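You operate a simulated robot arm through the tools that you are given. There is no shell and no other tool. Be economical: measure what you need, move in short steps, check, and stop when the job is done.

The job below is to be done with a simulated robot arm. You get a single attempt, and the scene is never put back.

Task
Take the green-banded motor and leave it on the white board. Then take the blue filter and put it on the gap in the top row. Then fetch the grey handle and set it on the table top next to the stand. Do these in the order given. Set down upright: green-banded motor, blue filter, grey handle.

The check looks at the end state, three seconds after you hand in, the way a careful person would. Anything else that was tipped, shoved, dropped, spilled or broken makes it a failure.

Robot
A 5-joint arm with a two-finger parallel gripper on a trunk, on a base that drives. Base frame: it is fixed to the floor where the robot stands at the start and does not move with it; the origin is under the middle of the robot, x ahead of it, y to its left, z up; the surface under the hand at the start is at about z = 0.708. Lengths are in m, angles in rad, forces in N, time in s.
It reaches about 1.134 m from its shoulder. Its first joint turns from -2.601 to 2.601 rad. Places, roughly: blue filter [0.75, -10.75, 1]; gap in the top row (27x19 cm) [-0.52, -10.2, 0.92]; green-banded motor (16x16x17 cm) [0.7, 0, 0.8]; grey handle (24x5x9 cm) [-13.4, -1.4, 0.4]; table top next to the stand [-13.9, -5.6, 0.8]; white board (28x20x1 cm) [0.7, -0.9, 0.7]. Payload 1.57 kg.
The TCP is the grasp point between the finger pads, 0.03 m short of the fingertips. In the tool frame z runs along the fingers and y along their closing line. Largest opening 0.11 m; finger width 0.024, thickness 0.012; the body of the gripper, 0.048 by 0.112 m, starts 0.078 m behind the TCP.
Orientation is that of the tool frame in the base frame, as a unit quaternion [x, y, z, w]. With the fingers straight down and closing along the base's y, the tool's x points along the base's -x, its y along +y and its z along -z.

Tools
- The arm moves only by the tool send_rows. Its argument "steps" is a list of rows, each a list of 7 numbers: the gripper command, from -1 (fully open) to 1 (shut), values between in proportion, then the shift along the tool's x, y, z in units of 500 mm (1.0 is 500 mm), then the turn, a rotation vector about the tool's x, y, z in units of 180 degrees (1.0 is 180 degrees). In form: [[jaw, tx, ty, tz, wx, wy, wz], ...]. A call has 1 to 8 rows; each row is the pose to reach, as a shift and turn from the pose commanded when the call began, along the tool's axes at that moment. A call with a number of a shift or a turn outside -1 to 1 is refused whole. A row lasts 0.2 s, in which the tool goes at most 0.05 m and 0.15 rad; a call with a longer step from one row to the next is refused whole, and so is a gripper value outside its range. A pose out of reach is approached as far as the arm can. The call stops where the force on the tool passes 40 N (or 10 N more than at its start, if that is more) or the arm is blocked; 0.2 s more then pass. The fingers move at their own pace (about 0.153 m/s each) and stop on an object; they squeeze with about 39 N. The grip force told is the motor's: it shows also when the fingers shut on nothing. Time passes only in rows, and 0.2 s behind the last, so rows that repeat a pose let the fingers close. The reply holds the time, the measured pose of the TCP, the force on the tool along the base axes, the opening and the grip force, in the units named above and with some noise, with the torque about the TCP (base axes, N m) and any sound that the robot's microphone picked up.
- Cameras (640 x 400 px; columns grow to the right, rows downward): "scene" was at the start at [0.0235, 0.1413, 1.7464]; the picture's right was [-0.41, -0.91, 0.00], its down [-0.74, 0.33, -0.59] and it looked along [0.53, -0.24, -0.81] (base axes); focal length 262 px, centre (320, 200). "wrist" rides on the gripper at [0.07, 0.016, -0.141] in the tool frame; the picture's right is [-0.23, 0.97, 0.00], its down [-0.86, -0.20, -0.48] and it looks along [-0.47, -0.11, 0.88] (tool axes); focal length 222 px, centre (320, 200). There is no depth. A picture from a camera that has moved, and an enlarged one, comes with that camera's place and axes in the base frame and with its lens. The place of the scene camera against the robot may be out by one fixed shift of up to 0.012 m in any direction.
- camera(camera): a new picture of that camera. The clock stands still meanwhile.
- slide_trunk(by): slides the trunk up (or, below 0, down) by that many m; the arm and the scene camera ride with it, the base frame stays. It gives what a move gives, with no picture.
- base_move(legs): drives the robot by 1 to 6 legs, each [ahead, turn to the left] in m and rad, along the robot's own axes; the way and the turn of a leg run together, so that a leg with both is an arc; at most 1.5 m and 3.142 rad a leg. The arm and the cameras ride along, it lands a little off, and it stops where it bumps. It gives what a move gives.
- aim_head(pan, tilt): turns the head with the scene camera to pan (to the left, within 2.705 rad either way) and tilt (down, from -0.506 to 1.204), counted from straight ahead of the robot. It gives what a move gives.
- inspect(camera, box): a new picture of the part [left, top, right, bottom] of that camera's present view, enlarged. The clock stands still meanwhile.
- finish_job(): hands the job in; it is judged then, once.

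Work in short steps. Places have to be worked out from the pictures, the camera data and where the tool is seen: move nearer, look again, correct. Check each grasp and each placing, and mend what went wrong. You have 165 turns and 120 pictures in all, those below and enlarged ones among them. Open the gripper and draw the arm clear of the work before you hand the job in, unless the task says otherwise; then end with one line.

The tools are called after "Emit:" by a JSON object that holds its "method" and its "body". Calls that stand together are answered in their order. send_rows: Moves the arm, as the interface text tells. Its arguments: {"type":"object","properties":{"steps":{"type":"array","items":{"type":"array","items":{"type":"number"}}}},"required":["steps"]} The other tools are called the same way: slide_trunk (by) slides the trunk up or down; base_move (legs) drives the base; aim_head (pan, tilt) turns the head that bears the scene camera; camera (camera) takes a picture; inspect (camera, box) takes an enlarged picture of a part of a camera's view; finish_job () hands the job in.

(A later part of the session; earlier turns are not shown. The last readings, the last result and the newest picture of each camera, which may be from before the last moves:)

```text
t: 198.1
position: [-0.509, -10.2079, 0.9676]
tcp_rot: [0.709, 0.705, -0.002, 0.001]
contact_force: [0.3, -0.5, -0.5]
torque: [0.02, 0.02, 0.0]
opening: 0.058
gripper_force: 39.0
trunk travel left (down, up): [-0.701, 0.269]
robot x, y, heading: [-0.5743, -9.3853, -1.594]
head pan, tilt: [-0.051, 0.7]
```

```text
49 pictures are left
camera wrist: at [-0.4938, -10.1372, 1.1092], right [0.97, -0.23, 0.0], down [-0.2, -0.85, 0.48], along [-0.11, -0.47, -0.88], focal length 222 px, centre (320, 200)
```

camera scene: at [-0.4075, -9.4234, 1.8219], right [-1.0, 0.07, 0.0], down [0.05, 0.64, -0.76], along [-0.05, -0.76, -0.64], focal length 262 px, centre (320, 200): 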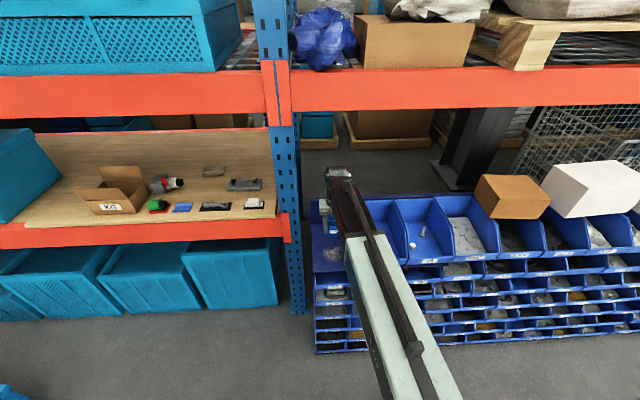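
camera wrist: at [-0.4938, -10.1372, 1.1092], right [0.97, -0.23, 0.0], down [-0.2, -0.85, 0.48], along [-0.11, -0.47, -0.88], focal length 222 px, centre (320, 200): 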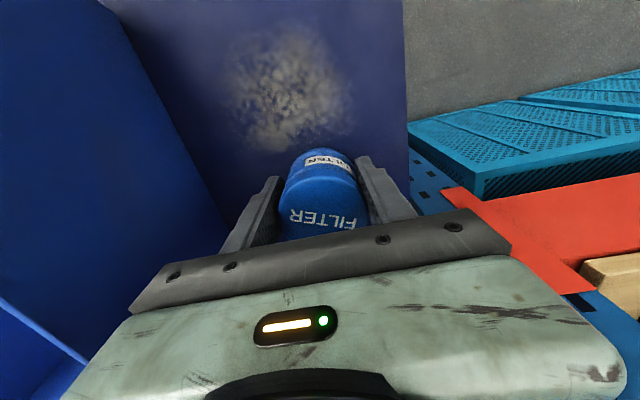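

Held at 0.058 (full diameter). I lower 11 mm to the slot floor, open, and raise.

Emit:
{"method": "slide_trunk", "body": {"by": -0.0115}}

Emit:
{"method": "send_rows", "body": {"steps": [[0.3, 0, 0, 0, 0, 0, 0], [-0.2, 0, 0, 0, 0, 0, 0], [-1, 0, 0, 0, 0, 0, 0], [-1, 0, 0, 0, 0, 0, 0]]}}

Emit:
{"method": "slide_trunk", "body": {"by": 0.15}}

Emit:
{"method": "camera", "body": {"camera": "wrist"}}

Emit:
{"method": "inspect", "body": {"camera": "scene", "box": [300, 160, 400, 260]}}

```text
t: 198.7
position: [-0.5099, -10.2078, 0.9562]
tcp_rot: [0.71, 0.705, -0.001, 0.001]
contact_force: [-0.2, 0.2, -0.3]
torque: [0.01, 0.02, -0.04]
opening: 0.0583
gripper_force: 39.0
trunk travel left (down, up): [-0.69, 0.28]
robot x, y, heading: [-0.5724, -9.3887, -1.594]
head pan, tilt: [-0.051, 0.7]
```

```text
t: 199.7
position: [-0.5093, -10.2076, 0.9576]
tcp_rot: [0.71, 0.704, -0.002, 0.0]
contact_force: [0.5, -0.6, -0.4]
torque: [0.01, -0.01, 0.0]
opening: 0.11
gripper_force: 0.0
trunk travel left (down, up): [-0.69, 0.28]
robot x, y, heading: [-0.5763, -9.3892, -1.592]
head pan, tilt: [-0.051, 0.7]
```

```text
t: 201.5
position: [-0.5093, -10.2082, 1.1068]
tcp_rot: [0.709, 0.705, -0.001, 0.001]
contact_force: [0.7, 0.4, -0.2]
torque: [0.0, -0.01, 0.0]
opening: 0.1099
gripper_force: 0.0
trunk travel left (down, up): [-0.84, 0.13]
robot x, y, heading: [-0.5797, -9.3853, -1.594]
head pan, tilt: [-0.051, 0.7]
```

```text
48 pictures are left
camera wrist: at [-0.4936, -10.1373, 1.2476], right [0.97, -0.23, 0.0], down [-0.2, -0.85, 0.48], along [-0.11, -0.47, -0.88], focal length 222 px, centre (320, 200)
```

wrist: 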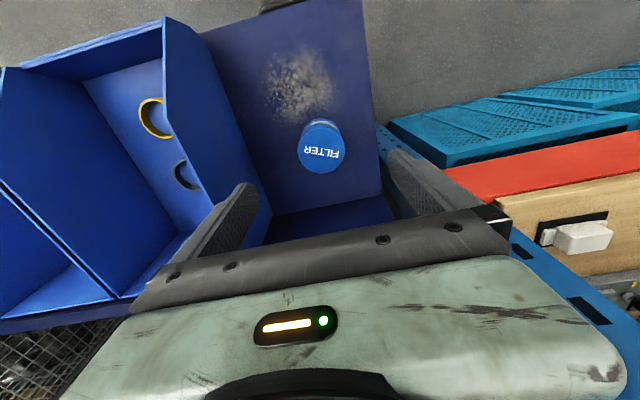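

```text
4.00 times, centred on (350, 210) of scene
camera zoom: at [-0.4075, -9.4229, 1.8254], right [-1.0, 0.07, 0.0], down [0.05, 0.64, -0.76], along [-0.05, -0.76, -0.64], focal length 1050 px, centre (200, 160)
```

zoom: 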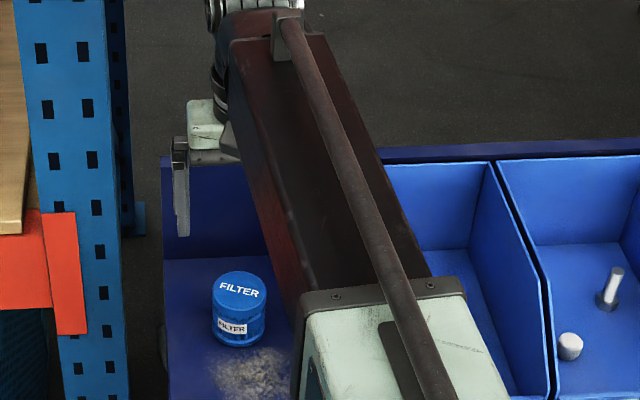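

The blue filter is upright in the slot. Now I back off and retrace the route toward the open floor.

Emit:
{"method": "base_move", "body": {"legs": [[-0.93, 0], [0, -1.548], [1.0, 0], [0.97, 0]]}}

Emit:
{"method": "aim_head", "body": {"pan": 0.0, "tilt": 0.45}}

Emit:
{"method": "camera", "body": {"camera": "scene"}}

```text
t: 219.7
position: [-3.3665, -8.5223, 1.107]
tcp_rot: [1.0, 0.001, -0.002, 0.0]
contact_force: [0.0, -0.3, -0.7]
torque: [-0.01, -0.03, 0.03]
opening: 0.1102
gripper_force: 0.1
trunk travel left (down, up): [-0.84, 0.13]
robot x, y, heading: [-2.5418, -8.4517, 3.125]
head pan, tilt: [-0.051, 0.7]
```

```text
t: 220.4
position: [-3.3642, -8.5223, 1.1064]
tcp_rot: [1.0, 0.0, -0.002, 0.0]
contact_force: [0.0, -0.6, -0.1]
torque: [0.0, 0.0, 0.01]
opening: 0.11
gripper_force: 0.2
trunk travel left (down, up): [-0.84, 0.13]
robot x, y, heading: [-2.5465, -8.4542, 3.122]
head pan, tilt: [0.0, 0.45]
```

```text
46 pictures are left
camera scene: at [-2.591, -8.6121, 1.8476], right [0.02, 1.0, 0.0], down [0.44, -0.01, -0.9], along [-0.9, 0.02, -0.44], focal length 262 px, centre (320, 200)
```

scene: 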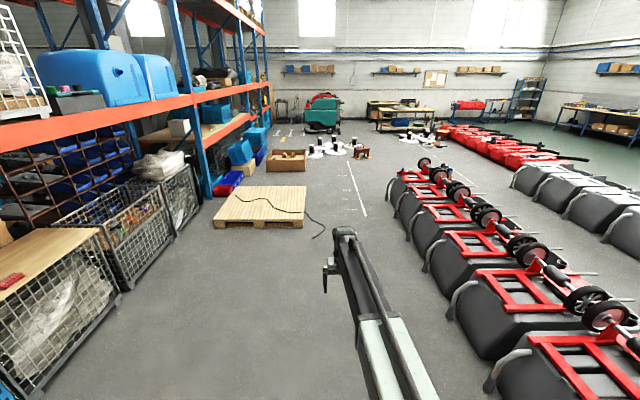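

The direct corridor between the pallet and the grey trolleys is open (y≈-8.5…-7.4). I raise the trunk a bit and drive along y≈-7.95.

Emit:
{"method": "slide_trunk", "body": {"by": 0.1}}

Emit:
{"method": "base_move", "body": {"legs": [[0, -0.424], [1.165, 0], [0, 0.444], [1.45, 0], [1.3, 0]]}}

Emit:
{"method": "camera", "body": {"camera": "scene"}}

```text
t: 221.8
position: [-3.3644, -8.5223, 1.2062]
tcp_rot: [1.0, 0.0, -0.002, -0.001]
contact_force: [-0.4, 0.0, 0.2]
torque: [0.0, 0.0, -0.02]
opening: 0.1099
gripper_force: 0.1
trunk travel left (down, up): [-0.94, 0.03]
robot x, y, heading: [-2.542, -8.452, 3.125]
head pan, tilt: [0.0, 0.45]
```

```text
t: 243.2
position: [-7.1726, -8.0835, 1.2061]
tcp_rot: [1.0, 0.013, -0.002, 0.0]
contact_force: [-0.8, 1.0, 0.2]
torque: [0.03, 0.0, 0.02]
opening: 0.1099
gripper_force: 0.0
trunk travel left (down, up): [-0.94, 0.03]
robot x, y, heading: [-6.3538, -7.9879, -3.127]
head pan, tilt: [0.0, 0.45]
```

```text
45 pictures are left
camera scene: at [-6.3955, -8.1541, 1.9476], right [-0.01, 1.0, 0.0], down [0.44, 0.01, -0.9], along [-0.9, -0.01, -0.44], focal length 262 px, centre (320, 200)
```

scene: 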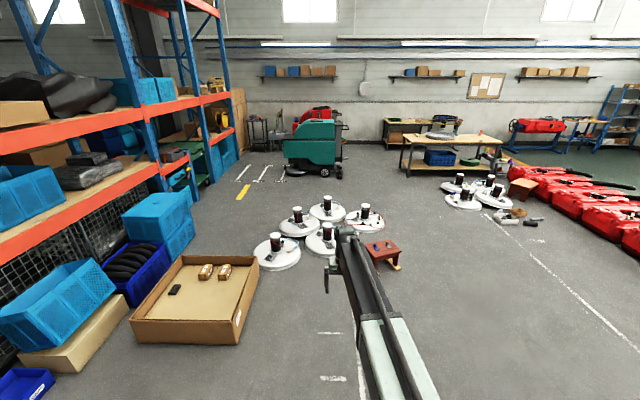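

I zoom on the far tables and the handle area.

Emit:
{"method": "inspect", "body": {"camera": "scene", "box": [370, 60, 530, 220]}}

Emit:
{"method": "inspect", "body": {"camera": "scene", "box": [490, 70, 640, 200]}}

```text
2.50 times, centred on (450, 140) of scene
camera zoom: at [-6.3955, -8.1541, 1.9476], right [-0.01, 1.0, 0.0], down [0.44, 0.01, -0.9], along [-0.9, -0.01, -0.44], focal length 656 px, centre (-5, 350)
```

zoom: 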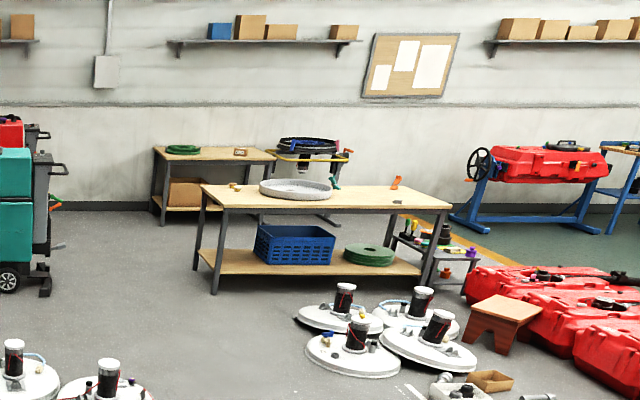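

```text
3.08 times, centred on (565, 135) of scene
camera zoom: at [-6.3955, -8.1541, 1.9476], right [-0.01, 1.0, 0.0], down [0.44, 0.01, -0.9], along [-0.9, -0.01, -0.44], focal length 807 px, centre (-434, 400)
```

zoom: 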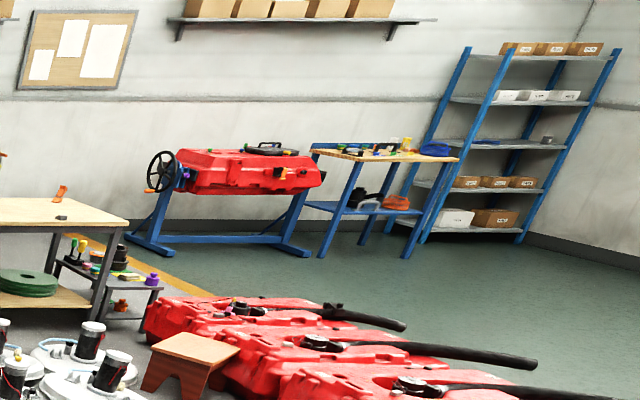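

The handle is apparently on the lower shelf of the blue workbench beside the blue rack; the target table is the back table next to the ring stand. I look right to find a path to the green floor.

Emit:
{"method": "aim_head", "body": {"pan": -1.0, "tilt": 0.4}}

Emit:
{"method": "camera", "body": {"camera": "scene"}}

```text
t: 244.4
position: [-7.1719, -8.0822, 1.2075]
tcp_rot: [1.0, 0.013, -0.001, 0.0]
contact_force: [0.1, 1.2, 0.6]
torque: [0.01, -0.03, 0.05]
opening: 0.11
gripper_force: 0.1
trunk travel left (down, up): [-0.94, 0.03]
robot x, y, heading: [-6.3513, -7.9894, -3.13]
head pan, tilt: [-1.0, 0.4]
```

```text
42 pictures are left
camera scene: at [-6.3541, -8.0756, 1.9523], right [0.83, 0.55, 0.0], down [0.21, -0.32, -0.92], along [-0.51, 0.77, -0.39], focal length 262 px, centre (320, 200)
```

scene: 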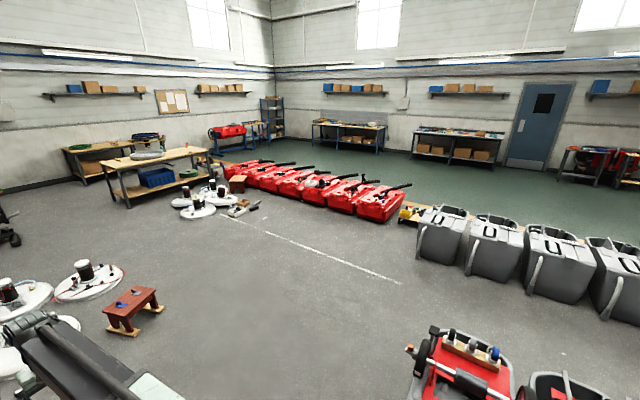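

The only way is left around the front table: a lane between stool/discs, then between the front and back tables at x≈-12.75. I drive to (-8.2, -6.67) first.

Emit:
{"method": "base_move", "body": {"legs": [[0.9, 0], [0, -0.958], [0.82, 0], [0.81, 0], [0, 0.947]]}}

Emit:
{"method": "aim_head", "body": {"pan": 0.0, "tilt": 0.5}}

Emit:
{"method": "camera", "body": {"camera": "scene"}}

```text
t: 261.9
position: [-9.0357, -6.7833, 1.2078]
tcp_rot: [1.0, 0.012, -0.002, 0.0]
contact_force: [0.1, -0.6, 0.2]
torque: [0.03, 0.01, 0.03]
opening: 0.1101
gripper_force: 0.0
trunk travel left (down, up): [-0.94, 0.03]
robot x, y, heading: [-8.2182, -6.6721, 3.139]
head pan, tilt: [-1.0, 0.4]
```

```text
t: 263.1
position: [-9.0366, -6.7811, 1.2066]
tcp_rot: [1.0, 0.011, -0.002, 0.0]
contact_force: [-0.2, 0.5, 0.1]
torque: [0.01, -0.01, 0.01]
opening: 0.1101
gripper_force: 0.0
trunk travel left (down, up): [-0.94, 0.03]
robot x, y, heading: [-8.221, -6.6679, 3.144]
head pan, tilt: [0.0, 0.499]
```

```text
41 pictures are left
camera scene: at [-8.2616, -6.8329, 1.9432], right [0.0, 1.0, 0.0], down [0.48, 0.0, -0.88], along [-0.88, 0.0, -0.48], focal length 262 px, centre (320, 200)
```

scene: 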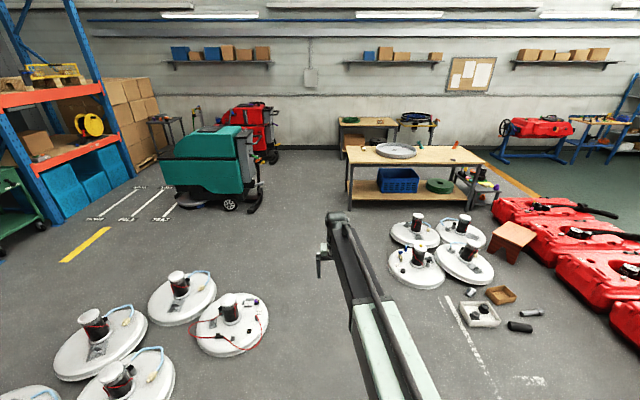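

Path is clear. I continue along y≈-6.67, then shift to y≈-7.05 past the front table, to x≈-12.7, and turn to +y.

Emit:
{"method": "base_move", "body": {"legs": [[0.95, 0], [0.9, 0], [0, 0.3], [1.3, 0], [0, -0.3], [1.4, 0]]}}

Emit:
{"method": "aim_head", "body": {"pan": -1.0, "tilt": 0.5}}

Emit:
{"method": "camera", "body": {"camera": "scene"}}

```text
t: 286.9
position: [-13.4757, -7.1355, 1.2053]
tcp_rot: [1.0, 0.008, -0.003, 0.0]
contact_force: [-0.6, 0.1, -0.2]
torque: [-0.02, 0.03, -0.02]
opening: 0.1099
gripper_force: 0.1
trunk travel left (down, up): [-0.94, 0.03]
robot x, y, heading: [-12.6534, -7.0305, 3.131]
head pan, tilt: [0.0, 0.499]
```

```text
t: 288.1
position: [-13.4747, -7.1346, 1.2066]
tcp_rot: [1.0, 0.008, -0.001, 0.001]
contact_force: [0.1, 0.0, 0.0]
torque: [0.02, 0.02, 0.02]
opening: 0.11
gripper_force: 0.0
trunk travel left (down, up): [-0.94, 0.03]
robot x, y, heading: [-12.6526, -7.0269, 3.133]
head pan, tilt: [-1.0, 0.499]
```

```text
40 pictures are left
camera scene: at [-12.659, -7.1157, 1.9432], right [0.85, 0.53, 0.0], down [0.25, -0.41, -0.88], along [-0.47, 0.74, -0.48], focal length 262 px, centre (320, 200)
```

scene: 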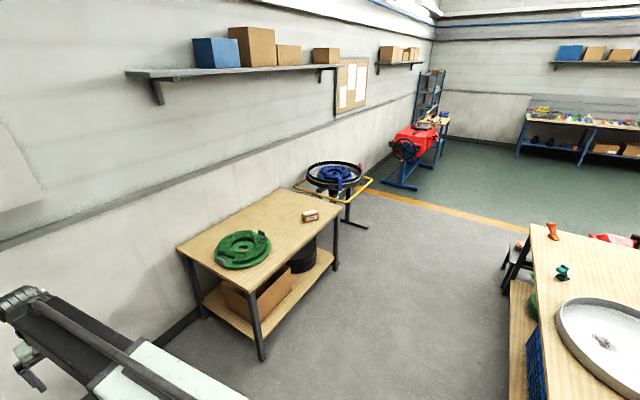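

The target table's free area is at about x −14.2…−13.78, y −5.95…−5.4. I drive up the lane at x≈-12.95 to y≈-1.5 for the handle.

Emit:
{"method": "base_move", "body": {"legs": [[0.29, 0], [0, -1.562], [1.4, 0], [1.4, 0], [1.3, 0]]}}

Emit:
{"method": "aim_head", "body": {"pan": 0.5, "tilt": 0.6}}

Emit:
{"method": "camera", "body": {"camera": "scene"}}

```text
t: 313.2
position: [-13.0858, -2.0981, 1.2078]
tcp_rot: [0.72, -0.694, -0.001, -0.001]
contact_force: [-1.1, -0.4, 0.8]
torque: [-0.03, 0.03, 0.0]
opening: 0.11
gripper_force: 0.0
trunk travel left (down, up): [-0.94, 0.03]
robot x, y, heading: [-12.9644, -2.917, 1.567]
head pan, tilt: [-1.0, 0.499]
```

```text
t: 314.9
position: [-13.0866, -2.0995, 1.2053]
tcp_rot: [0.72, -0.694, -0.001, -0.001]
contact_force: [-0.3, 0.0, -0.2]
torque: [-0.01, 0.0, 0.02]
opening: 0.1096
gripper_force: 0.1
trunk travel left (down, up): [-0.94, 0.03]
robot x, y, heading: [-12.9684, -2.9144, 1.574]
head pan, tilt: [0.499, 0.6]
```

```text
39 pictures are left
camera scene: at [-13.1772, -2.8771, 1.9341], right [0.88, 0.48, 0.0], down [0.27, -0.5, -0.83], along [-0.39, 0.72, -0.56], focal length 262 px, centre (320, 200)
```

scene: 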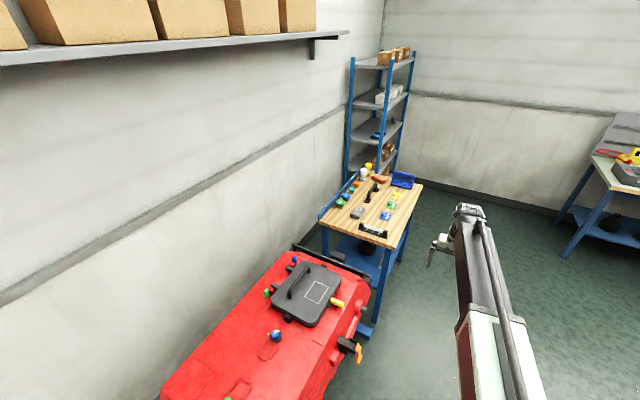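

The bench front edge is at x≈-13.29, y −1.7…−0.97. I move to (-12.4, -1.4), facing it, and look under it.

Emit:
{"method": "base_move", "body": {"legs": [[0, -0.36], [0.8, 0], [0.8, 0], [0, 1.92]]}}

Emit:
{"method": "aim_head", "body": {"pan": 0.0, "tilt": 0.8}}

Emit:
{"method": "camera", "body": {"camera": "scene"}}

```text
t: 328.7
position: [-13.2284, -1.4831, 1.207]
tcp_rot: [1.0, -0.011, -0.001, 0.0]
contact_force: [0.4, 0.0, -0.1]
torque: [-0.01, 0.01, -0.02]
opening: 0.1103
gripper_force: 0.1
trunk travel left (down, up): [-0.94, 0.03]
robot x, y, heading: [-12.4079, -1.3784, 3.079]
head pan, tilt: [0.499, 0.6]
```

```text
t: 329.6
position: [-13.2302, -1.4818, 1.2059]
tcp_rot: [1.0, -0.011, -0.001, 0.0]
contact_force: [0.8, -0.1, -0.3]
torque: [0.02, -0.01, 0.0]
opening: 0.1099
gripper_force: 0.0
trunk travel left (down, up): [-0.94, 0.03]
robot x, y, heading: [-12.4011, -1.3766, 3.087]
head pan, tilt: [0.0, 0.799]
```

```text
38 pictures are left
camera scene: at [-12.4483, -1.5372, 1.9172], right [0.06, 1.0, 0.0], down [0.72, -0.04, -0.7], along [-0.7, 0.04, -0.72], focal length 262 px, centre (320, 200)
```

scene: 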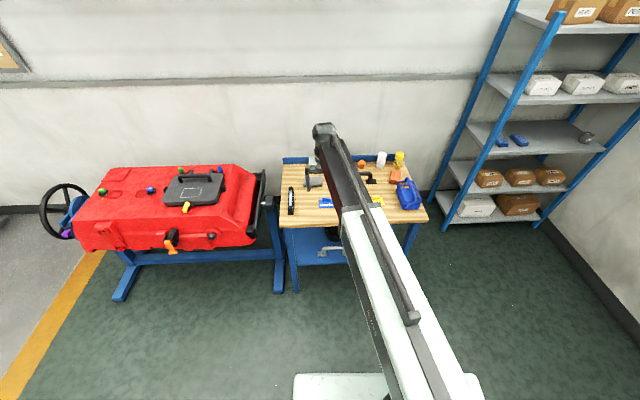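

Something grey lies on the lower shelf. I back off 0.5 m, lower the trunk, and look under the bench top.

Emit:
{"method": "base_move", "body": {"legs": [[-0.5, 0.05]]}}

Emit:
{"method": "slide_trunk", "body": {"by": -0.65}}

Emit:
{"method": "aim_head", "body": {"pan": 0.0, "tilt": 0.5}}

Emit:
{"method": "camera", "body": {"camera": "scene"}}

```text
t: 332.6
position: [-12.7236, -1.5469, 1.2065]
tcp_rot: [1.0, 0.018, -0.002, 0.0]
contact_force: [1.2, 0.6, 0.0]
torque: [0.01, 0.0, 0.01]
opening: 0.11
gripper_force: 0.0
trunk travel left (down, up): [-0.94, 0.03]
robot x, y, heading: [-11.9058, -1.3928, 3.137]
head pan, tilt: [0.0, 0.799]
```

```text
refused: -0.65 is not a number from -0.4 to 0.4
```

```text
t: 333.4
position: [-12.7253, -1.5464, 1.2063]
tcp_rot: [1.0, 0.017, -0.002, 0.001]
contact_force: [-0.5, 0.1, 0.0]
torque: [0.0, 0.01, 0.03]
opening: 0.1098
gripper_force: 0.1
trunk travel left (down, up): [-0.94, 0.03]
robot x, y, heading: [-11.9057, -1.3945, 3.134]
head pan, tilt: [0.0, 0.499]
```

```text
37 pictures are left
camera scene: at [-11.9504, -1.5571, 1.9431], right [0.0, 1.0, 0.0], down [0.48, 0.0, -0.88], along [-0.88, 0.0, -0.48], focal length 262 px, centre (320, 200)
```

scene: 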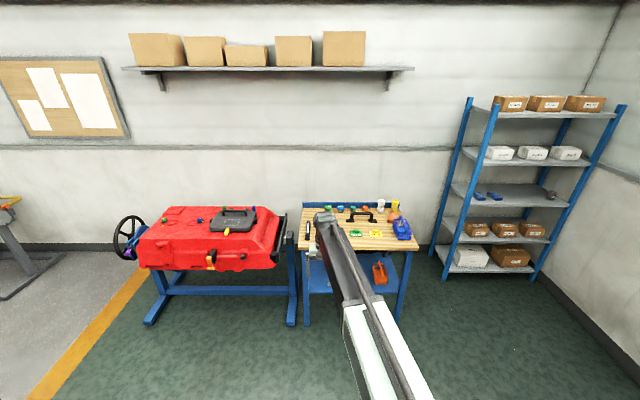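

Emit:
{"method": "slide_trunk", "body": {"by": -0.4}}

Emit:
{"method": "slide_trunk", "body": {"by": -0.3}}

Emit:
{"method": "inspect", "body": {"camera": "scene", "box": [240, 100, 480, 250]}}

Emit:
{"method": "camera", "body": {"camera": "wrist"}}

```text
t: 337.2
position: [-12.7238, -1.5471, 0.8062]
tcp_rot: [1.0, 0.018, -0.002, 0.0]
contact_force: [0.3, 0.6, -0.1]
torque: [-0.01, 0.04, 0.0]
opening: 0.1102
gripper_force: 0.0
trunk travel left (down, up): [-0.54, 0.43]
robot x, y, heading: [-11.9063, -1.3937, 3.139]
head pan, tilt: [0.0, 0.499]
```

```text
t: 340.2
position: [-12.7226, -1.5462, 0.5062]
tcp_rot: [1.0, 0.018, -0.002, 0.001]
contact_force: [-0.3, -0.1, 0.2]
torque: [0.0, 0.0, 0.03]
opening: 0.1099
gripper_force: 0.0
trunk travel left (down, up): [-0.24, 0.73]
robot x, y, heading: [-11.9072, -1.3944, 3.135]
head pan, tilt: [0.0, 0.499]
```

```text
2.67 times, centred on (360, 175) of scene
camera zoom: at [-11.9504, -1.5571, 1.2432], right [0.0, 1.0, 0.0], down [0.48, 0.0, -0.88], along [-0.88, 0.0, -0.48], focal length 700 px, centre (213, 267)
```

zoom: 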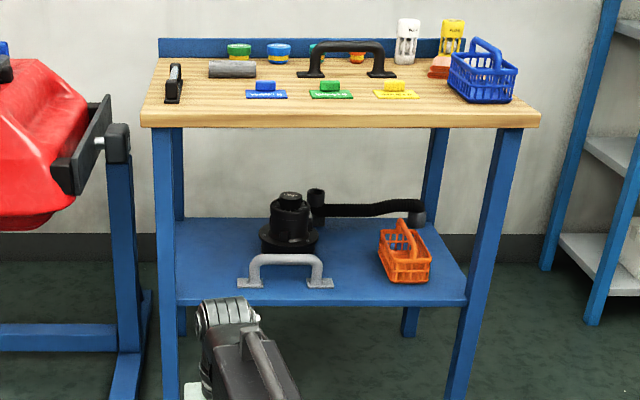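

```text
35 pictures are left
camera wrist: at [-12.6541, -1.5591, 0.6477], right [-0.19, -0.98, 0.0], down [-0.86, 0.17, 0.48], along [-0.47, 0.09, -0.88], focal length 222 px, centre (320, 200)
```

wrist: 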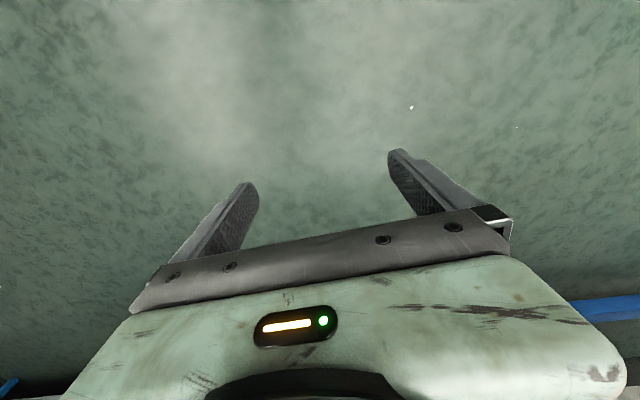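

The grey handle (bar along y with two feet) lies on the lower shelf at about (-13.475, -1.38), shelf z≈0.36, bench underside ≈0.83. I plan a straight-down grasp closing along x; first I spin the tool 90° here in free space.

Emit:
{"method": "send_rows", "body": {"steps": [[-1, 0, 0, 0, 0, 0, 0.046], [-1, 0, 0, 0, 0, 0, 0.092], [-1, 0, 0, 0, 0, 0, 0.138], [-1, 0, 0, 0, 0, 0, 0.184], [-1, 0, 0, 0, 0, 0, 0.23], [-1, 0, 0, 0, 0, 0, 0.276], [-1, 0, 0, 0, 0, 0, 0.322], [-1, 0, 0, 0, 0, 0, 0.368]]}}

Emit:
{"method": "send_rows", "body": {"steps": [[-1, 0, 0, 0, 0, 0, 0.046], [-1, 0, 0, 0, 0, 0, 0.092], [-1, 0, 0, 0, 0, 0, 0.12], [-1, 0, 0, 0, 0, 0, 0.12]]}}

Emit:
{"method": "inspect", "body": {"camera": "scene", "box": [240, 100, 480, 250]}}

```text
t: 342.0
position: [-12.7234, -1.5467, 0.506]
tcp_rot: [0.846, -0.533, -0.002, 0.0]
contact_force: [-0.9, -0.9, 0.0]
torque: [-0.04, 0.01, -0.03]
opening: 0.1101
gripper_force: 0.1
trunk travel left (down, up): [-0.24, 0.73]
robot x, y, heading: [-11.9046, -1.397, 3.137]
head pan, tilt: [0.0, 0.499]
```

```text
t: 343.0
position: [-12.7229, -1.546, 0.5057]
tcp_rot: [0.732, -0.681, -0.001, 0.001]
contact_force: [-0.5, 0.1, 0.0]
torque: [-0.01, 0.03, 0.01]
opening: 0.1099
gripper_force: 0.0
trunk travel left (down, up): [-0.24, 0.73]
robot x, y, heading: [-11.9027, -1.396, 3.142]
head pan, tilt: [0.0, 0.499]
```

```text
2.67 times, centred on (360, 175) of scene
camera zoom: at [-11.9504, -1.5571, 1.2432], right [0.0, 1.0, 0.0], down [0.48, 0.0, -0.88], along [-0.88, 0.0, -0.48], focal length 700 px, centre (213, 267)
```

zoom: 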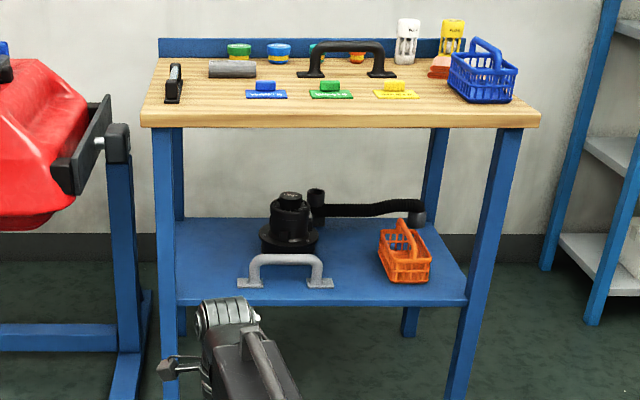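

I align the spin fully, bring the arm to y≈-1.38, then drive forward 0.55 m (fingertips at z≈0.476, above the bar; wrist top ≈0.77 below the bench underside).

Emit:
{"method": "send_rows", "body": {"steps": [[-1, -0.09, -0.006, 0, 0, 0, 0.023], [-1, -0.18, -0.012, 0, 0, 0, 0.023], [-1, -0.27, -0.018, 0, 0, 0, 0.023], [-1, -0.331, -0.024, 0, 0, 0, 0.023], [-1, -0.331, -0.024, 0, 0, 0, 0.023]]}}

Emit:
{"method": "base_move", "body": {"legs": [[0.52, 0]]}}

Emit:
{"method": "camera", "body": {"camera": "wrist"}}

Emit:
{"method": "camera", "body": {"camera": "scene"}}

```text
t: 344.2
position: [-12.7228, -1.3831, 0.506]
tcp_rot: [-0.706, 0.708, 0.001, -0.002]
contact_force: [-0.2, 0.8, 0.2]
torque: [-0.05, 0.01, 0.0]
opening: 0.1101
gripper_force: 0.0
trunk travel left (down, up): [-0.24, 0.73]
robot x, y, heading: [-11.9034, -1.3945, 3.135]
head pan, tilt: [0.0, 0.499]
```

```text
t: 347.2
position: [-13.2448, -1.3788, 0.5066]
tcp_rot: [-0.706, 0.708, 0.001, -0.001]
contact_force: [-0.6, 0.2, -1.1]
torque: [0.0, 0.0, 0.04]
opening: 0.11
gripper_force: 0.0
trunk travel left (down, up): [-0.24, 0.73]
robot x, y, heading: [-12.4242, -1.394, 3.139]
head pan, tilt: [0.0, 0.499]
```

```text
33 pictures are left
camera wrist: at [-13.2621, -1.4471, 0.648], right [-0.97, 0.23, 0.0], down [0.2, 0.85, 0.48], along [0.11, 0.47, -0.88], focal length 222 px, centre (320, 200)
```

wrist: 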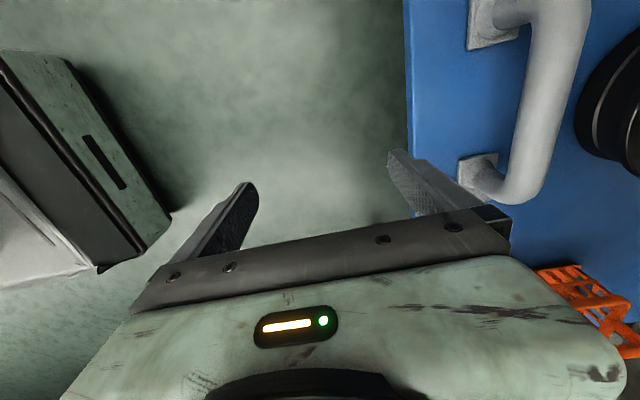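

```text
32 pictures are left
camera scene: at [-12.4724, -1.555, 1.2432], right [0.01, 1.0, 0.0], down [0.48, 0.0, -0.88], along [-0.88, 0.01, -0.48], focal length 262 px, centre (320, 200)
```

scene: 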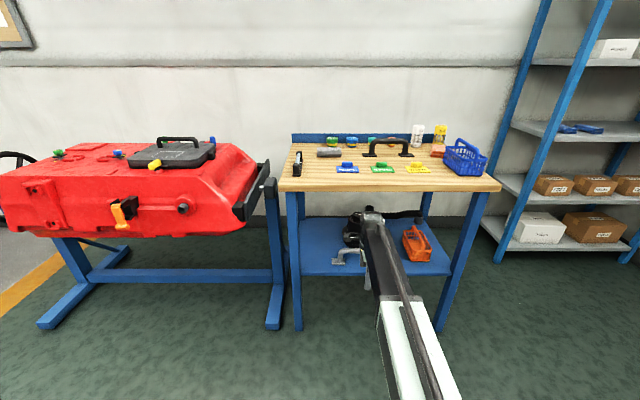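

The handle's bar is at x≈-13.448, y≈-1.377, top z≈0.45. I drive 0.12 m further and look again.

Emit:
{"method": "base_move", "body": {"legs": [[0.12, 0]]}}

Emit:
{"method": "camera", "body": {"camera": "wrist"}}

```text
t: 348.6
position: [-13.3612, -1.377, 0.51]
tcp_rot: [-0.706, 0.708, 0.003, -0.003]
contact_force: [7.2, -0.5, 37.1]
torque: [0.04, 2.1, 0.03]
opening: 0.1041
gripper_force: 0.0
trunk travel left (down, up): [-0.24, 0.73]
robot x, y, heading: [-12.5446, -1.392, 3.133]
head pan, tilt: [0.0, 0.499]
stopped in leg 1: the force on the tool passed its limit at 42 N (the readings are from after the stop); the commanded pose is now the measured one
```

```text
31 pictures are left
camera wrist: at [-13.3781, -1.4463, 0.6511], right [-0.97, 0.23, 0.01], down [0.21, 0.85, 0.48], along [0.1, 0.47, -0.88], focal length 222 px, centre (320, 200)
```

wrist: 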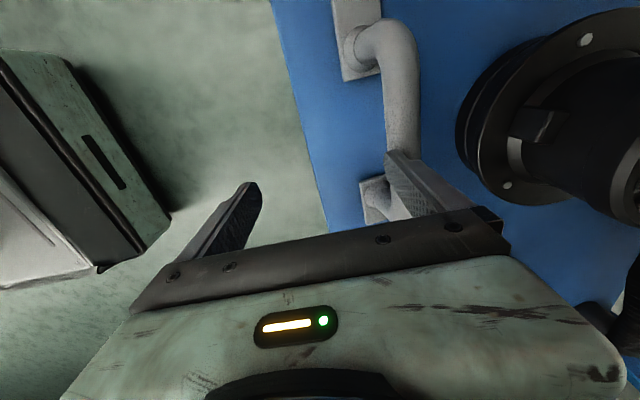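

The far fingertip touched the top of the bar. I raise the trunk by 0.02 m and recheck.

Emit:
{"method": "slide_trunk", "body": {"by": 0.02}}

Emit:
{"method": "camera", "body": {"camera": "wrist"}}

Emit:
{"method": "inspect", "body": {"camera": "scene", "box": [270, 120, 510, 300]}}

```text
t: 349.3
position: [-13.3637, -1.3774, 0.5267]
tcp_rot: [-0.706, 0.708, 0.001, -0.002]
contact_force: [0.7, -0.7, -0.1]
torque: [0.01, 0.0, 0.01]
opening: 0.1099
gripper_force: 0.1
trunk travel left (down, up): [-0.26, 0.71]
robot x, y, heading: [-12.5467, -1.3911, 3.135]
head pan, tilt: [0.0, 0.499]
```

```text
30 pictures are left
camera wrist: at [-13.3802, -1.4462, 0.6679], right [-0.97, 0.23, 0.01], down [0.2, 0.85, 0.48], along [0.11, 0.47, -0.88], focal length 222 px, centre (320, 200)
```

wrist: 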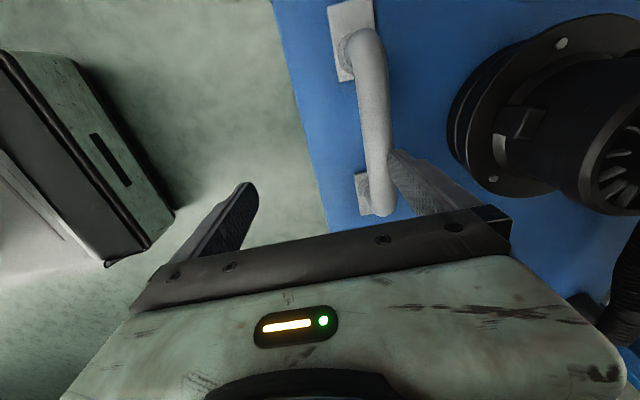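

```text
2.22 times, centred on (390, 210) of scene
camera zoom: at [-12.5907, -1.5542, 1.2631], right [0.01, 1.0, 0.0], down [0.48, 0.0, -0.88], along [-0.88, 0.01, -0.48], focal length 583 px, centre (164, 178)
```

zoom: 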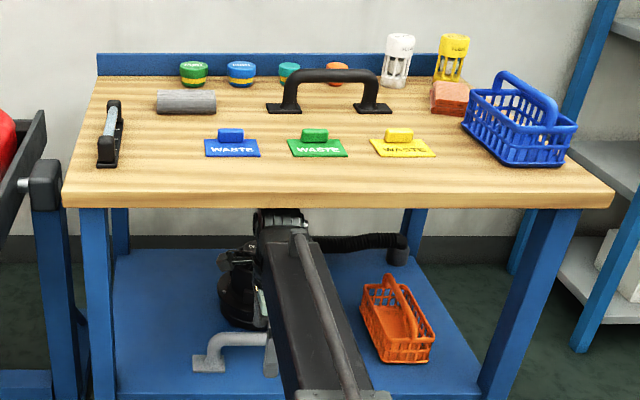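

Handle remains upright; bar centre at x≈-13.416, y≈-1.38, top z≈0.48. I extend 0.053 m over it and check before lowering.

Emit:
{"method": "send_rows", "body": {"steps": [[-1, 0, 0.055, 0, 0, 0, 0], [-1, 0, 0.105, 0, 0, 0, 0], [-1, 0, 0.105, 0, 0, 0, 0]]}}

Emit:
{"method": "camera", "body": {"camera": "wrist"}}

```text
t: 350.1
position: [-13.4153, -1.3769, 0.5262]
tcp_rot: [-0.706, 0.708, 0.002, -0.002]
contact_force: [-0.6, 0.5, 0.0]
torque: [0.02, 0.0, -0.01]
opening: 0.11
gripper_force: 0.1
trunk travel left (down, up): [-0.26, 0.71]
robot x, y, heading: [-12.5489, -1.3948, 3.131]
head pan, tilt: [0.0, 0.499]
```

```text
28 pictures are left
camera wrist: at [-13.4317, -1.446, 0.668], right [-0.97, 0.23, 0.01], down [0.2, 0.85, 0.48], along [0.11, 0.47, -0.88], focal length 222 px, centre (320, 200)
```

wrist: 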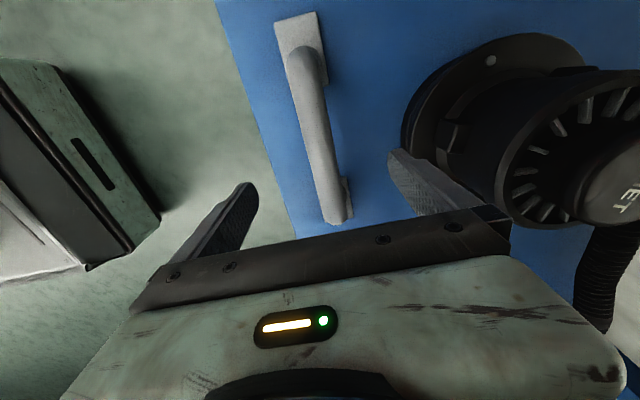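

The bar is centred between the fingers and the motor behind clears by ~3 cm. I narrow the opening a bit, lower 0.058 m, and close.

Emit:
{"method": "send_rows", "body": {"steps": [[-0.5, 0, 0, 0, 0, 0, 0], [-0.5, 0, 0, 0, 0, 0, 0]]}}

Emit:
{"method": "slide_trunk", "body": {"by": -0.03}}

Emit:
{"method": "slide_trunk", "body": {"by": -0.028}}

Emit:
{"method": "send_rows", "body": {"steps": [[0.2, 0, 0, 0, 0, 0, 0], [1, 0, 0, 0, 0, 0, 0], [1, 0, 0, 0, 0, 0, 0], [1, 0, 0, 0, 0, 0, 0]]}}

Emit:
{"method": "camera", "body": {"camera": "wrist"}}

```text
t: 350.7
position: [-13.4147, -1.3764, 0.526]
tcp_rot: [-0.707, 0.708, 0.002, -0.002]
contact_force: [0.6, 0.7, -0.2]
torque: [-0.02, 0.0, 0.01]
opening: 0.0825
gripper_force: 0.1
trunk travel left (down, up): [-0.26, 0.71]
robot x, y, heading: [-12.5455, -1.3937, 3.137]
head pan, tilt: [0.0, 0.499]
```

```text
t: 351.4
position: [-13.4142, -1.3775, 0.4957]
tcp_rot: [-0.706, 0.708, 0.002, -0.002]
contact_force: [-1.0, 0.2, -0.2]
torque: [0.03, 0.0, 0.01]
opening: 0.0828
gripper_force: 0.0
trunk travel left (down, up): [-0.23, 0.74]
robot x, y, heading: [-12.546, -1.3885, 3.137]
head pan, tilt: [0.0, 0.499]
```

```text
t: 352.2
position: [-13.4143, -1.3765, 0.4682]
tcp_rot: [-0.707, 0.707, 0.001, -0.002]
contact_force: [0.1, 0.5, -0.3]
torque: [0.03, -0.03, -0.01]
opening: 0.0825
gripper_force: 0.1
trunk travel left (down, up): [-0.202, 0.768]
robot x, y, heading: [-12.545, -1.3913, 3.134]
head pan, tilt: [0.0, 0.499]
```

```text
t: 353.2
position: [-13.4148, -1.3768, 0.4679]
tcp_rot: [-0.706, 0.708, 0.001, -0.001]
contact_force: [0.7, -0.9, 2.0]
torque: [0.02, -0.08, -0.13]
opening: 0.0251
gripper_force: 36.7
trunk travel left (down, up): [-0.202, 0.768]
robot x, y, heading: [-12.5467, -1.3894, 3.135]
head pan, tilt: [0.0, 0.499]
```

```text
27 pictures are left
camera wrist: at [-13.4316, -1.446, 0.6101], right [-0.97, 0.23, 0.01], down [0.2, 0.85, 0.48], along [0.11, 0.47, -0.88], focal length 222 px, centre (320, 200)
```

wrist: 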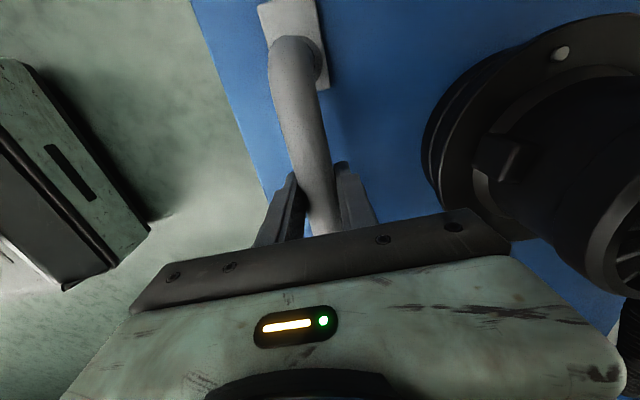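

Gripped on the bar (25 mm). I lift 0.03 m, check, then back straight out.

Emit:
{"method": "slide_trunk", "body": {"by": 0.03}}

Emit:
{"method": "camera", "body": {"camera": "wrist"}}

```text
t: 353.9
position: [-13.4152, -1.3769, 0.4983]
tcp_rot: [-0.707, 0.708, 0.001, -0.002]
contact_force: [0.1, 1.1, -3.3]
torque: [0.01, 0.03, 0.0]
opening: 0.0252
gripper_force: 36.3
trunk travel left (down, up): [-0.232, 0.738]
robot x, y, heading: [-12.5485, -1.3904, 3.138]
head pan, tilt: [0.0, 0.499]
```

```text
26 pictures are left
camera wrist: at [-13.4318, -1.446, 0.6399], right [-0.97, 0.23, 0.01], down [0.2, 0.85, 0.48], along [0.11, 0.47, -0.88], focal length 222 px, centre (320, 200)
```

wrist: 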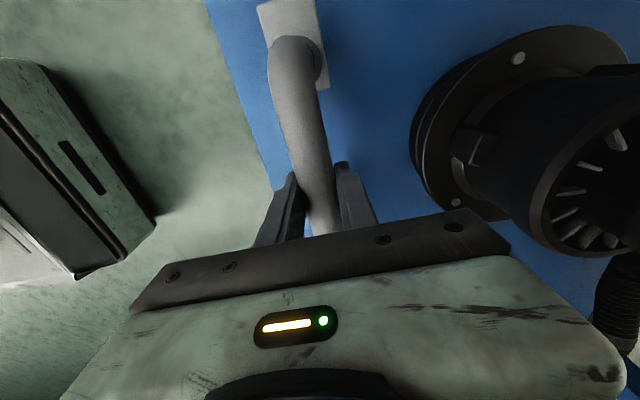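

Lifted cleanly (3.3 N). I back out 0.6 m and raise the trunk.

Emit:
{"method": "base_move", "body": {"legs": [[-0.6, 0]]}}

Emit:
{"method": "slide_trunk", "body": {"by": 0.4}}

Emit:
{"method": "slide_trunk", "body": {"by": 0.3}}

Emit:
{"method": "camera", "body": {"camera": "scene"}}

```text
t: 357.3
position: [-12.8159, -1.3868, 0.4989]
tcp_rot: [0.71, -0.704, -0.001, 0.001]
contact_force: [0.4, 0.5, -1.9]
torque: [0.01, 0.01, -0.08]
opening: 0.0251
gripper_force: 37.2
trunk travel left (down, up): [-0.232, 0.738]
robot x, y, heading: [-11.9489, -1.3895, -3.14]
head pan, tilt: [0.0, 0.499]
```

```text
t: 361.1
position: [-12.8163, -1.387, 0.8989]
tcp_rot: [0.709, -0.705, -0.002, 0.002]
contact_force: [-0.4, 0.1, -1.8]
torque: [0.01, -0.01, 0.0]
opening: 0.0256
gripper_force: 36.6
trunk travel left (down, up): [-0.632, 0.338]
robot x, y, heading: [-11.9454, -1.3927, -3.138]
head pan, tilt: [0.0, 0.499]
```

```text
t: 364.1
position: [-12.817, -1.3854, 1.1985]
tcp_rot: [0.71, -0.704, -0.002, 0.002]
contact_force: [0.1, 0.3, -2.0]
torque: [-0.02, -0.02, 0.0]
opening: 0.0252
gripper_force: 36.0
trunk travel left (down, up): [-0.932, 0.038]
robot x, y, heading: [-11.9473, -1.3931, -3.138]
head pan, tilt: [0.0, 0.499]
```

```text
25 pictures are left
camera scene: at [-11.9913, -1.5563, 1.9351], right [0.0, 1.0, 0.0], down [0.48, 0.0, -0.88], along [-0.88, 0.0, -0.48], focal length 262 px, centre (320, 200)
```

scene: 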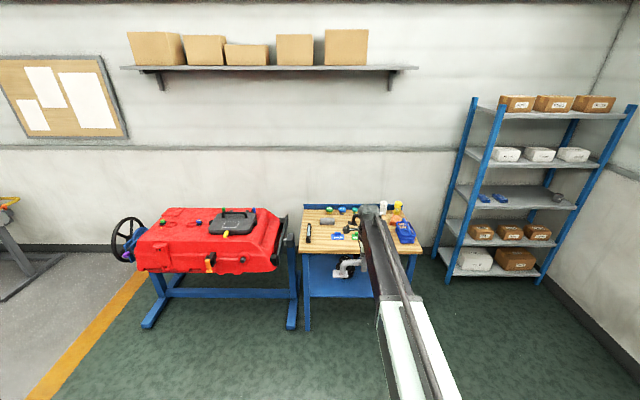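

The bench is undisturbed and the handle is held. I drive to the lane at x≈-12.9 toward the target table.

Emit:
{"method": "base_move", "body": {"legs": [[0, 1.133], [1.11, 0], [1.11, 0], [0, 0.434], [1.0, 0]]}}

Emit:
{"method": "aim_head", "body": {"pan": -0.5, "tilt": 0.7}}

Emit:
{"method": "camera", "body": {"camera": "scene"}}

```text
t: 383.9
position: [-12.8435, -5.2662, 1.198]
tcp_rot: [1.0, 0.009, 0.0, 0.003]
contact_force: [0.1, -0.3, -2.3]
torque: [-0.01, 0.03, 0.01]
opening: 0.0252
gripper_force: 36.3
trunk travel left (down, up): [-0.932, 0.038]
robot x, y, heading: [-12.847, -4.4014, -1.559]
head pan, tilt: [0.0, 0.499]
```

```text
t: 384.9
position: [-12.8442, -5.2658, 1.1983]
tcp_rot: [1.0, 0.009, 0.0, 0.002]
contact_force: [-0.2, 0.5, -1.7]
torque: [0.0, 0.02, 0.0]
opening: 0.0255
gripper_force: 36.9
trunk travel left (down, up): [-0.932, 0.038]
robot x, y, heading: [-12.848, -4.3992, -1.561]
head pan, tilt: [-0.499, 0.7]
```

```text
24 pictures are left
camera scene: at [-12.7174, -4.4187, 1.9175], right [-0.88, 0.47, 0.0], down [0.3, 0.57, -0.77], along [-0.36, -0.68, -0.64], focal length 262 px, centre (320, 200)
```

scene: 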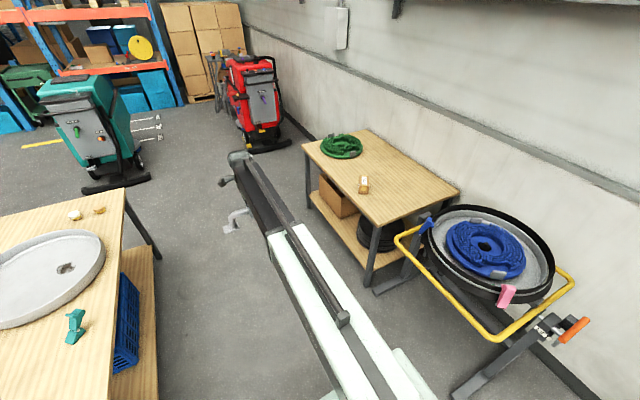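

Table's free area near (-13.95, -5.55) is clear behind the small box. I drive on to y≈-5.55 and turn to face the table.

Emit:
{"method": "base_move", "body": {"legs": [[0, -0.08], [1.15, 0], [0, -1.5]]}}

Emit:
{"method": "aim_head", "body": {"pan": 0.0, "tilt": 0.75}}

Emit:
{"method": "camera", "body": {"camera": "scene"}}

```text
t: 394.9
position: [-13.7868, -5.5707, 1.1986]
tcp_rot: [0.722, -0.692, -0.002, 0.002]
contact_force: [-0.2, 0.4, -2.5]
torque: [0.01, -0.02, 0.07]
opening: 0.025
gripper_force: 36.5
trunk travel left (down, up): [-0.932, 0.038]
robot x, y, heading: [-12.9149, -5.5883, -3.1]
head pan, tilt: [-0.499, 0.7]
```

```text
t: 395.8
position: [-13.7874, -5.5704, 1.199]
tcp_rot: [0.722, -0.692, -0.001, 0.001]
contact_force: [-0.2, 0.0, -2.4]
torque: [0.01, 0.01, -0.01]
opening: 0.0253
gripper_force: 36.6
trunk travel left (down, up): [-0.932, 0.038]
robot x, y, heading: [-12.9153, -5.5894, -3.095]
head pan, tilt: [0.0, 0.75]
```

```text
23 pictures are left
camera scene: at [-12.9452, -5.7524, 1.9133], right [-0.04, 1.0, 0.0], down [0.68, 0.03, -0.73], along [-0.73, -0.03, -0.68], focal length 262 px, centre (320, 200)
```

scene: 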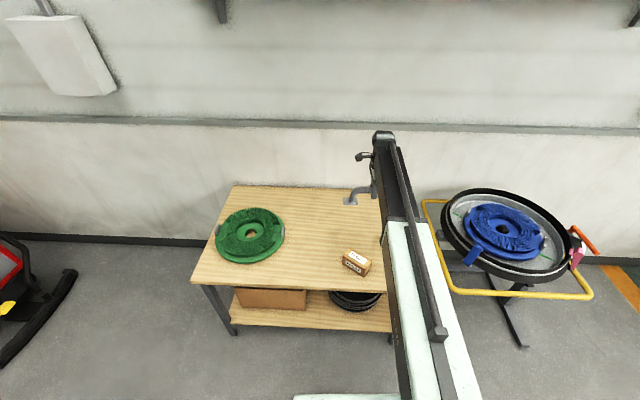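

I extend 0.16 m over the free spot and lower partway to z≈0.95.

Emit:
{"method": "send_rows", "body": {"steps": [[1, -0.004, 0.08, 0, 0, 0, 0], [1, -0.008, 0.16, 0, 0, 0, 0], [1, -0.012, 0.24, 0, 0, 0, 0], [1, -0.014, 0.32, 0, 0, 0, 0], [1, -0.014, 0.32, 0, 0, 0, 0]]}}

Emit:
{"method": "slide_trunk", "body": {"by": -0.24}}

Emit:
{"method": "camera", "body": {"camera": "wrist"}}

Emit:
{"method": "inspect", "body": {"camera": "scene", "box": [300, 130, 440, 300]}}

```text
t: 397.0
position: [-13.8638, -5.571, 1.1972]
tcp_rot: [0.722, -0.692, -0.003, 0.001]
contact_force: [0.0, -0.3, -1.2]
torque: [0.02, 0.04, 0.04]
opening: 0.0251
gripper_force: 37.0
out of reach, approached as far as the arm can: row 3, 4, 5
trunk travel left (down, up): [-0.932, 0.038]
robot x, y, heading: [-12.9203, -5.5859, -3.099]
head pan, tilt: [0.0, 0.75]
```

```text
t: 399.5
position: [-13.865, -5.571, 0.9574]
tcp_rot: [0.721, -0.693, -0.002, 0.002]
contact_force: [0.2, -0.2, -1.7]
torque: [0.05, 0.03, 0.03]
opening: 0.0254
gripper_force: 36.7
trunk travel left (down, up): [-0.692, 0.278]
robot x, y, heading: [-12.913, -5.5904, -3.102]
head pan, tilt: [0.0, 0.75]
```

```text
22 pictures are left
camera wrist: at [-13.878, -5.64, 1.0999], right [-0.98, 0.19, 0.01], down [0.17, 0.86, 0.48], along [0.08, 0.47, -0.88], focal length 222 px, centre (320, 200)
```

wrist: 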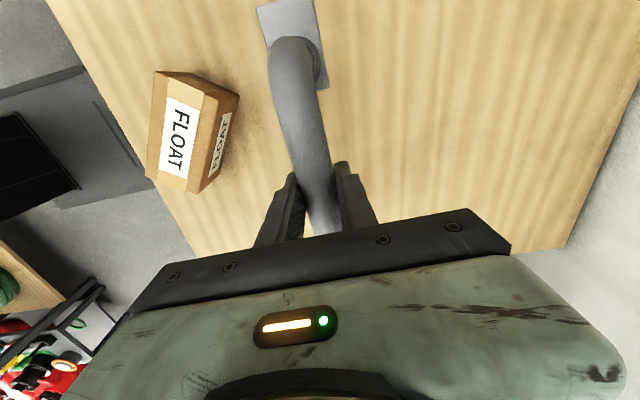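

```text
2.35 times, centred on (370, 215) of scene
camera zoom: at [-12.9451, -5.7534, 1.6732], right [-0.04, 1.0, 0.0], down [0.68, 0.03, -0.73], along [-0.73, -0.03, -0.68], focal length 618 px, centre (202, 165)
```

zoom: 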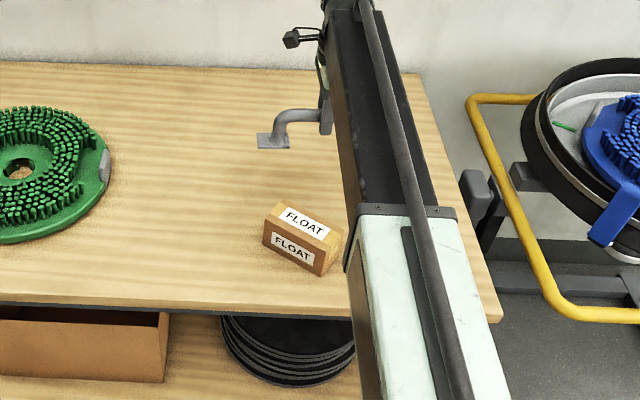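

The handle hangs over the free spot at (-13.865, -5.57), ~11 cm behind the FLOAT box. I lower in steps until contact.

Emit:
{"method": "slide_trunk", "body": {"by": -0.03}}

Emit:
{"method": "slide_trunk", "body": {"by": -0.015}}

Emit:
{"method": "inspect", "body": {"camera": "scene", "box": [320, 140, 420, 260]}}

```text
t: 400.2
position: [-13.8633, -5.5705, 0.9284]
tcp_rot: [0.722, -0.692, -0.002, 0.002]
contact_force: [-0.4, -0.3, -2.7]
torque: [0.0, -0.03, -0.01]
opening: 0.0252
gripper_force: 36.7
trunk travel left (down, up): [-0.662, 0.308]
robot x, y, heading: [-12.918, -5.59, -3.1]
head pan, tilt: [0.0, 0.75]
```

```text
t: 400.9
position: [-13.864, -5.5704, 0.9139]
tcp_rot: [0.722, -0.692, -0.002, 0.003]
contact_force: [-0.1, 0.2, -2.3]
torque: [-0.02, 0.02, -0.01]
opening: 0.0253
gripper_force: 36.9
trunk travel left (down, up): [-0.647, 0.323]
robot x, y, heading: [-12.9182, -5.5881, -3.094]
head pan, tilt: [0.0, 0.75]
```

```text
3.33 times, centred on (370, 200) of scene
camera zoom: at [-12.945, -5.7534, 1.6282], right [-0.04, 1.0, 0.0], down [0.68, 0.03, -0.73], along [-0.73, -0.03, -0.68], focal length 875 px, centre (153, 200)
```

zoom: 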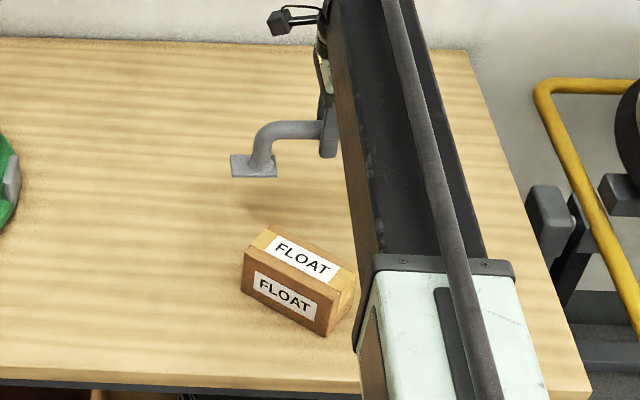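

The foot is at about z≈0.83; still above the table. I continue in small steps.

Emit:
{"method": "slide_trunk", "body": {"by": -0.015}}

Emit:
{"method": "slide_trunk", "body": {"by": -0.008}}

Emit:
{"method": "slide_trunk", "body": {"by": -0.008}}

```text
t: 401.5
position: [-13.8636, -5.5707, 0.8981]
tcp_rot: [0.722, -0.692, -0.002, 0.003]
contact_force: [-0.6, 0.0, -1.1]
torque: [0.01, 0.0, -0.02]
opening: 0.0251
gripper_force: 36.8
trunk travel left (down, up): [-0.632, 0.338]
robot x, y, heading: [-12.9144, -5.5913, -3.094]
head pan, tilt: [0.0, 0.75]
```

```text
t: 402.1
position: [-13.8636, -5.5708, 0.8898]
tcp_rot: [0.722, -0.692, -0.003, 0.003]
contact_force: [-0.3, 0.3, -1.9]
torque: [0.0, 0.0, 0.01]
opening: 0.0253
gripper_force: 36.9
trunk travel left (down, up): [-0.624, 0.346]
robot x, y, heading: [-12.9165, -5.5869, -3.1]
head pan, tilt: [0.0, 0.75]
```

```text
t: 402.6
position: [-13.8644, -5.571, 0.882]
tcp_rot: [0.722, -0.692, -0.003, 0.002]
contact_force: [0.6, -0.2, -2.4]
torque: [0.03, 0.01, 0.04]
opening: 0.0251
gripper_force: 37.1
trunk travel left (down, up): [-0.616, 0.354]
robot x, y, heading: [-12.9151, -5.5895, -3.094]
head pan, tilt: [0.0, 0.75]
```

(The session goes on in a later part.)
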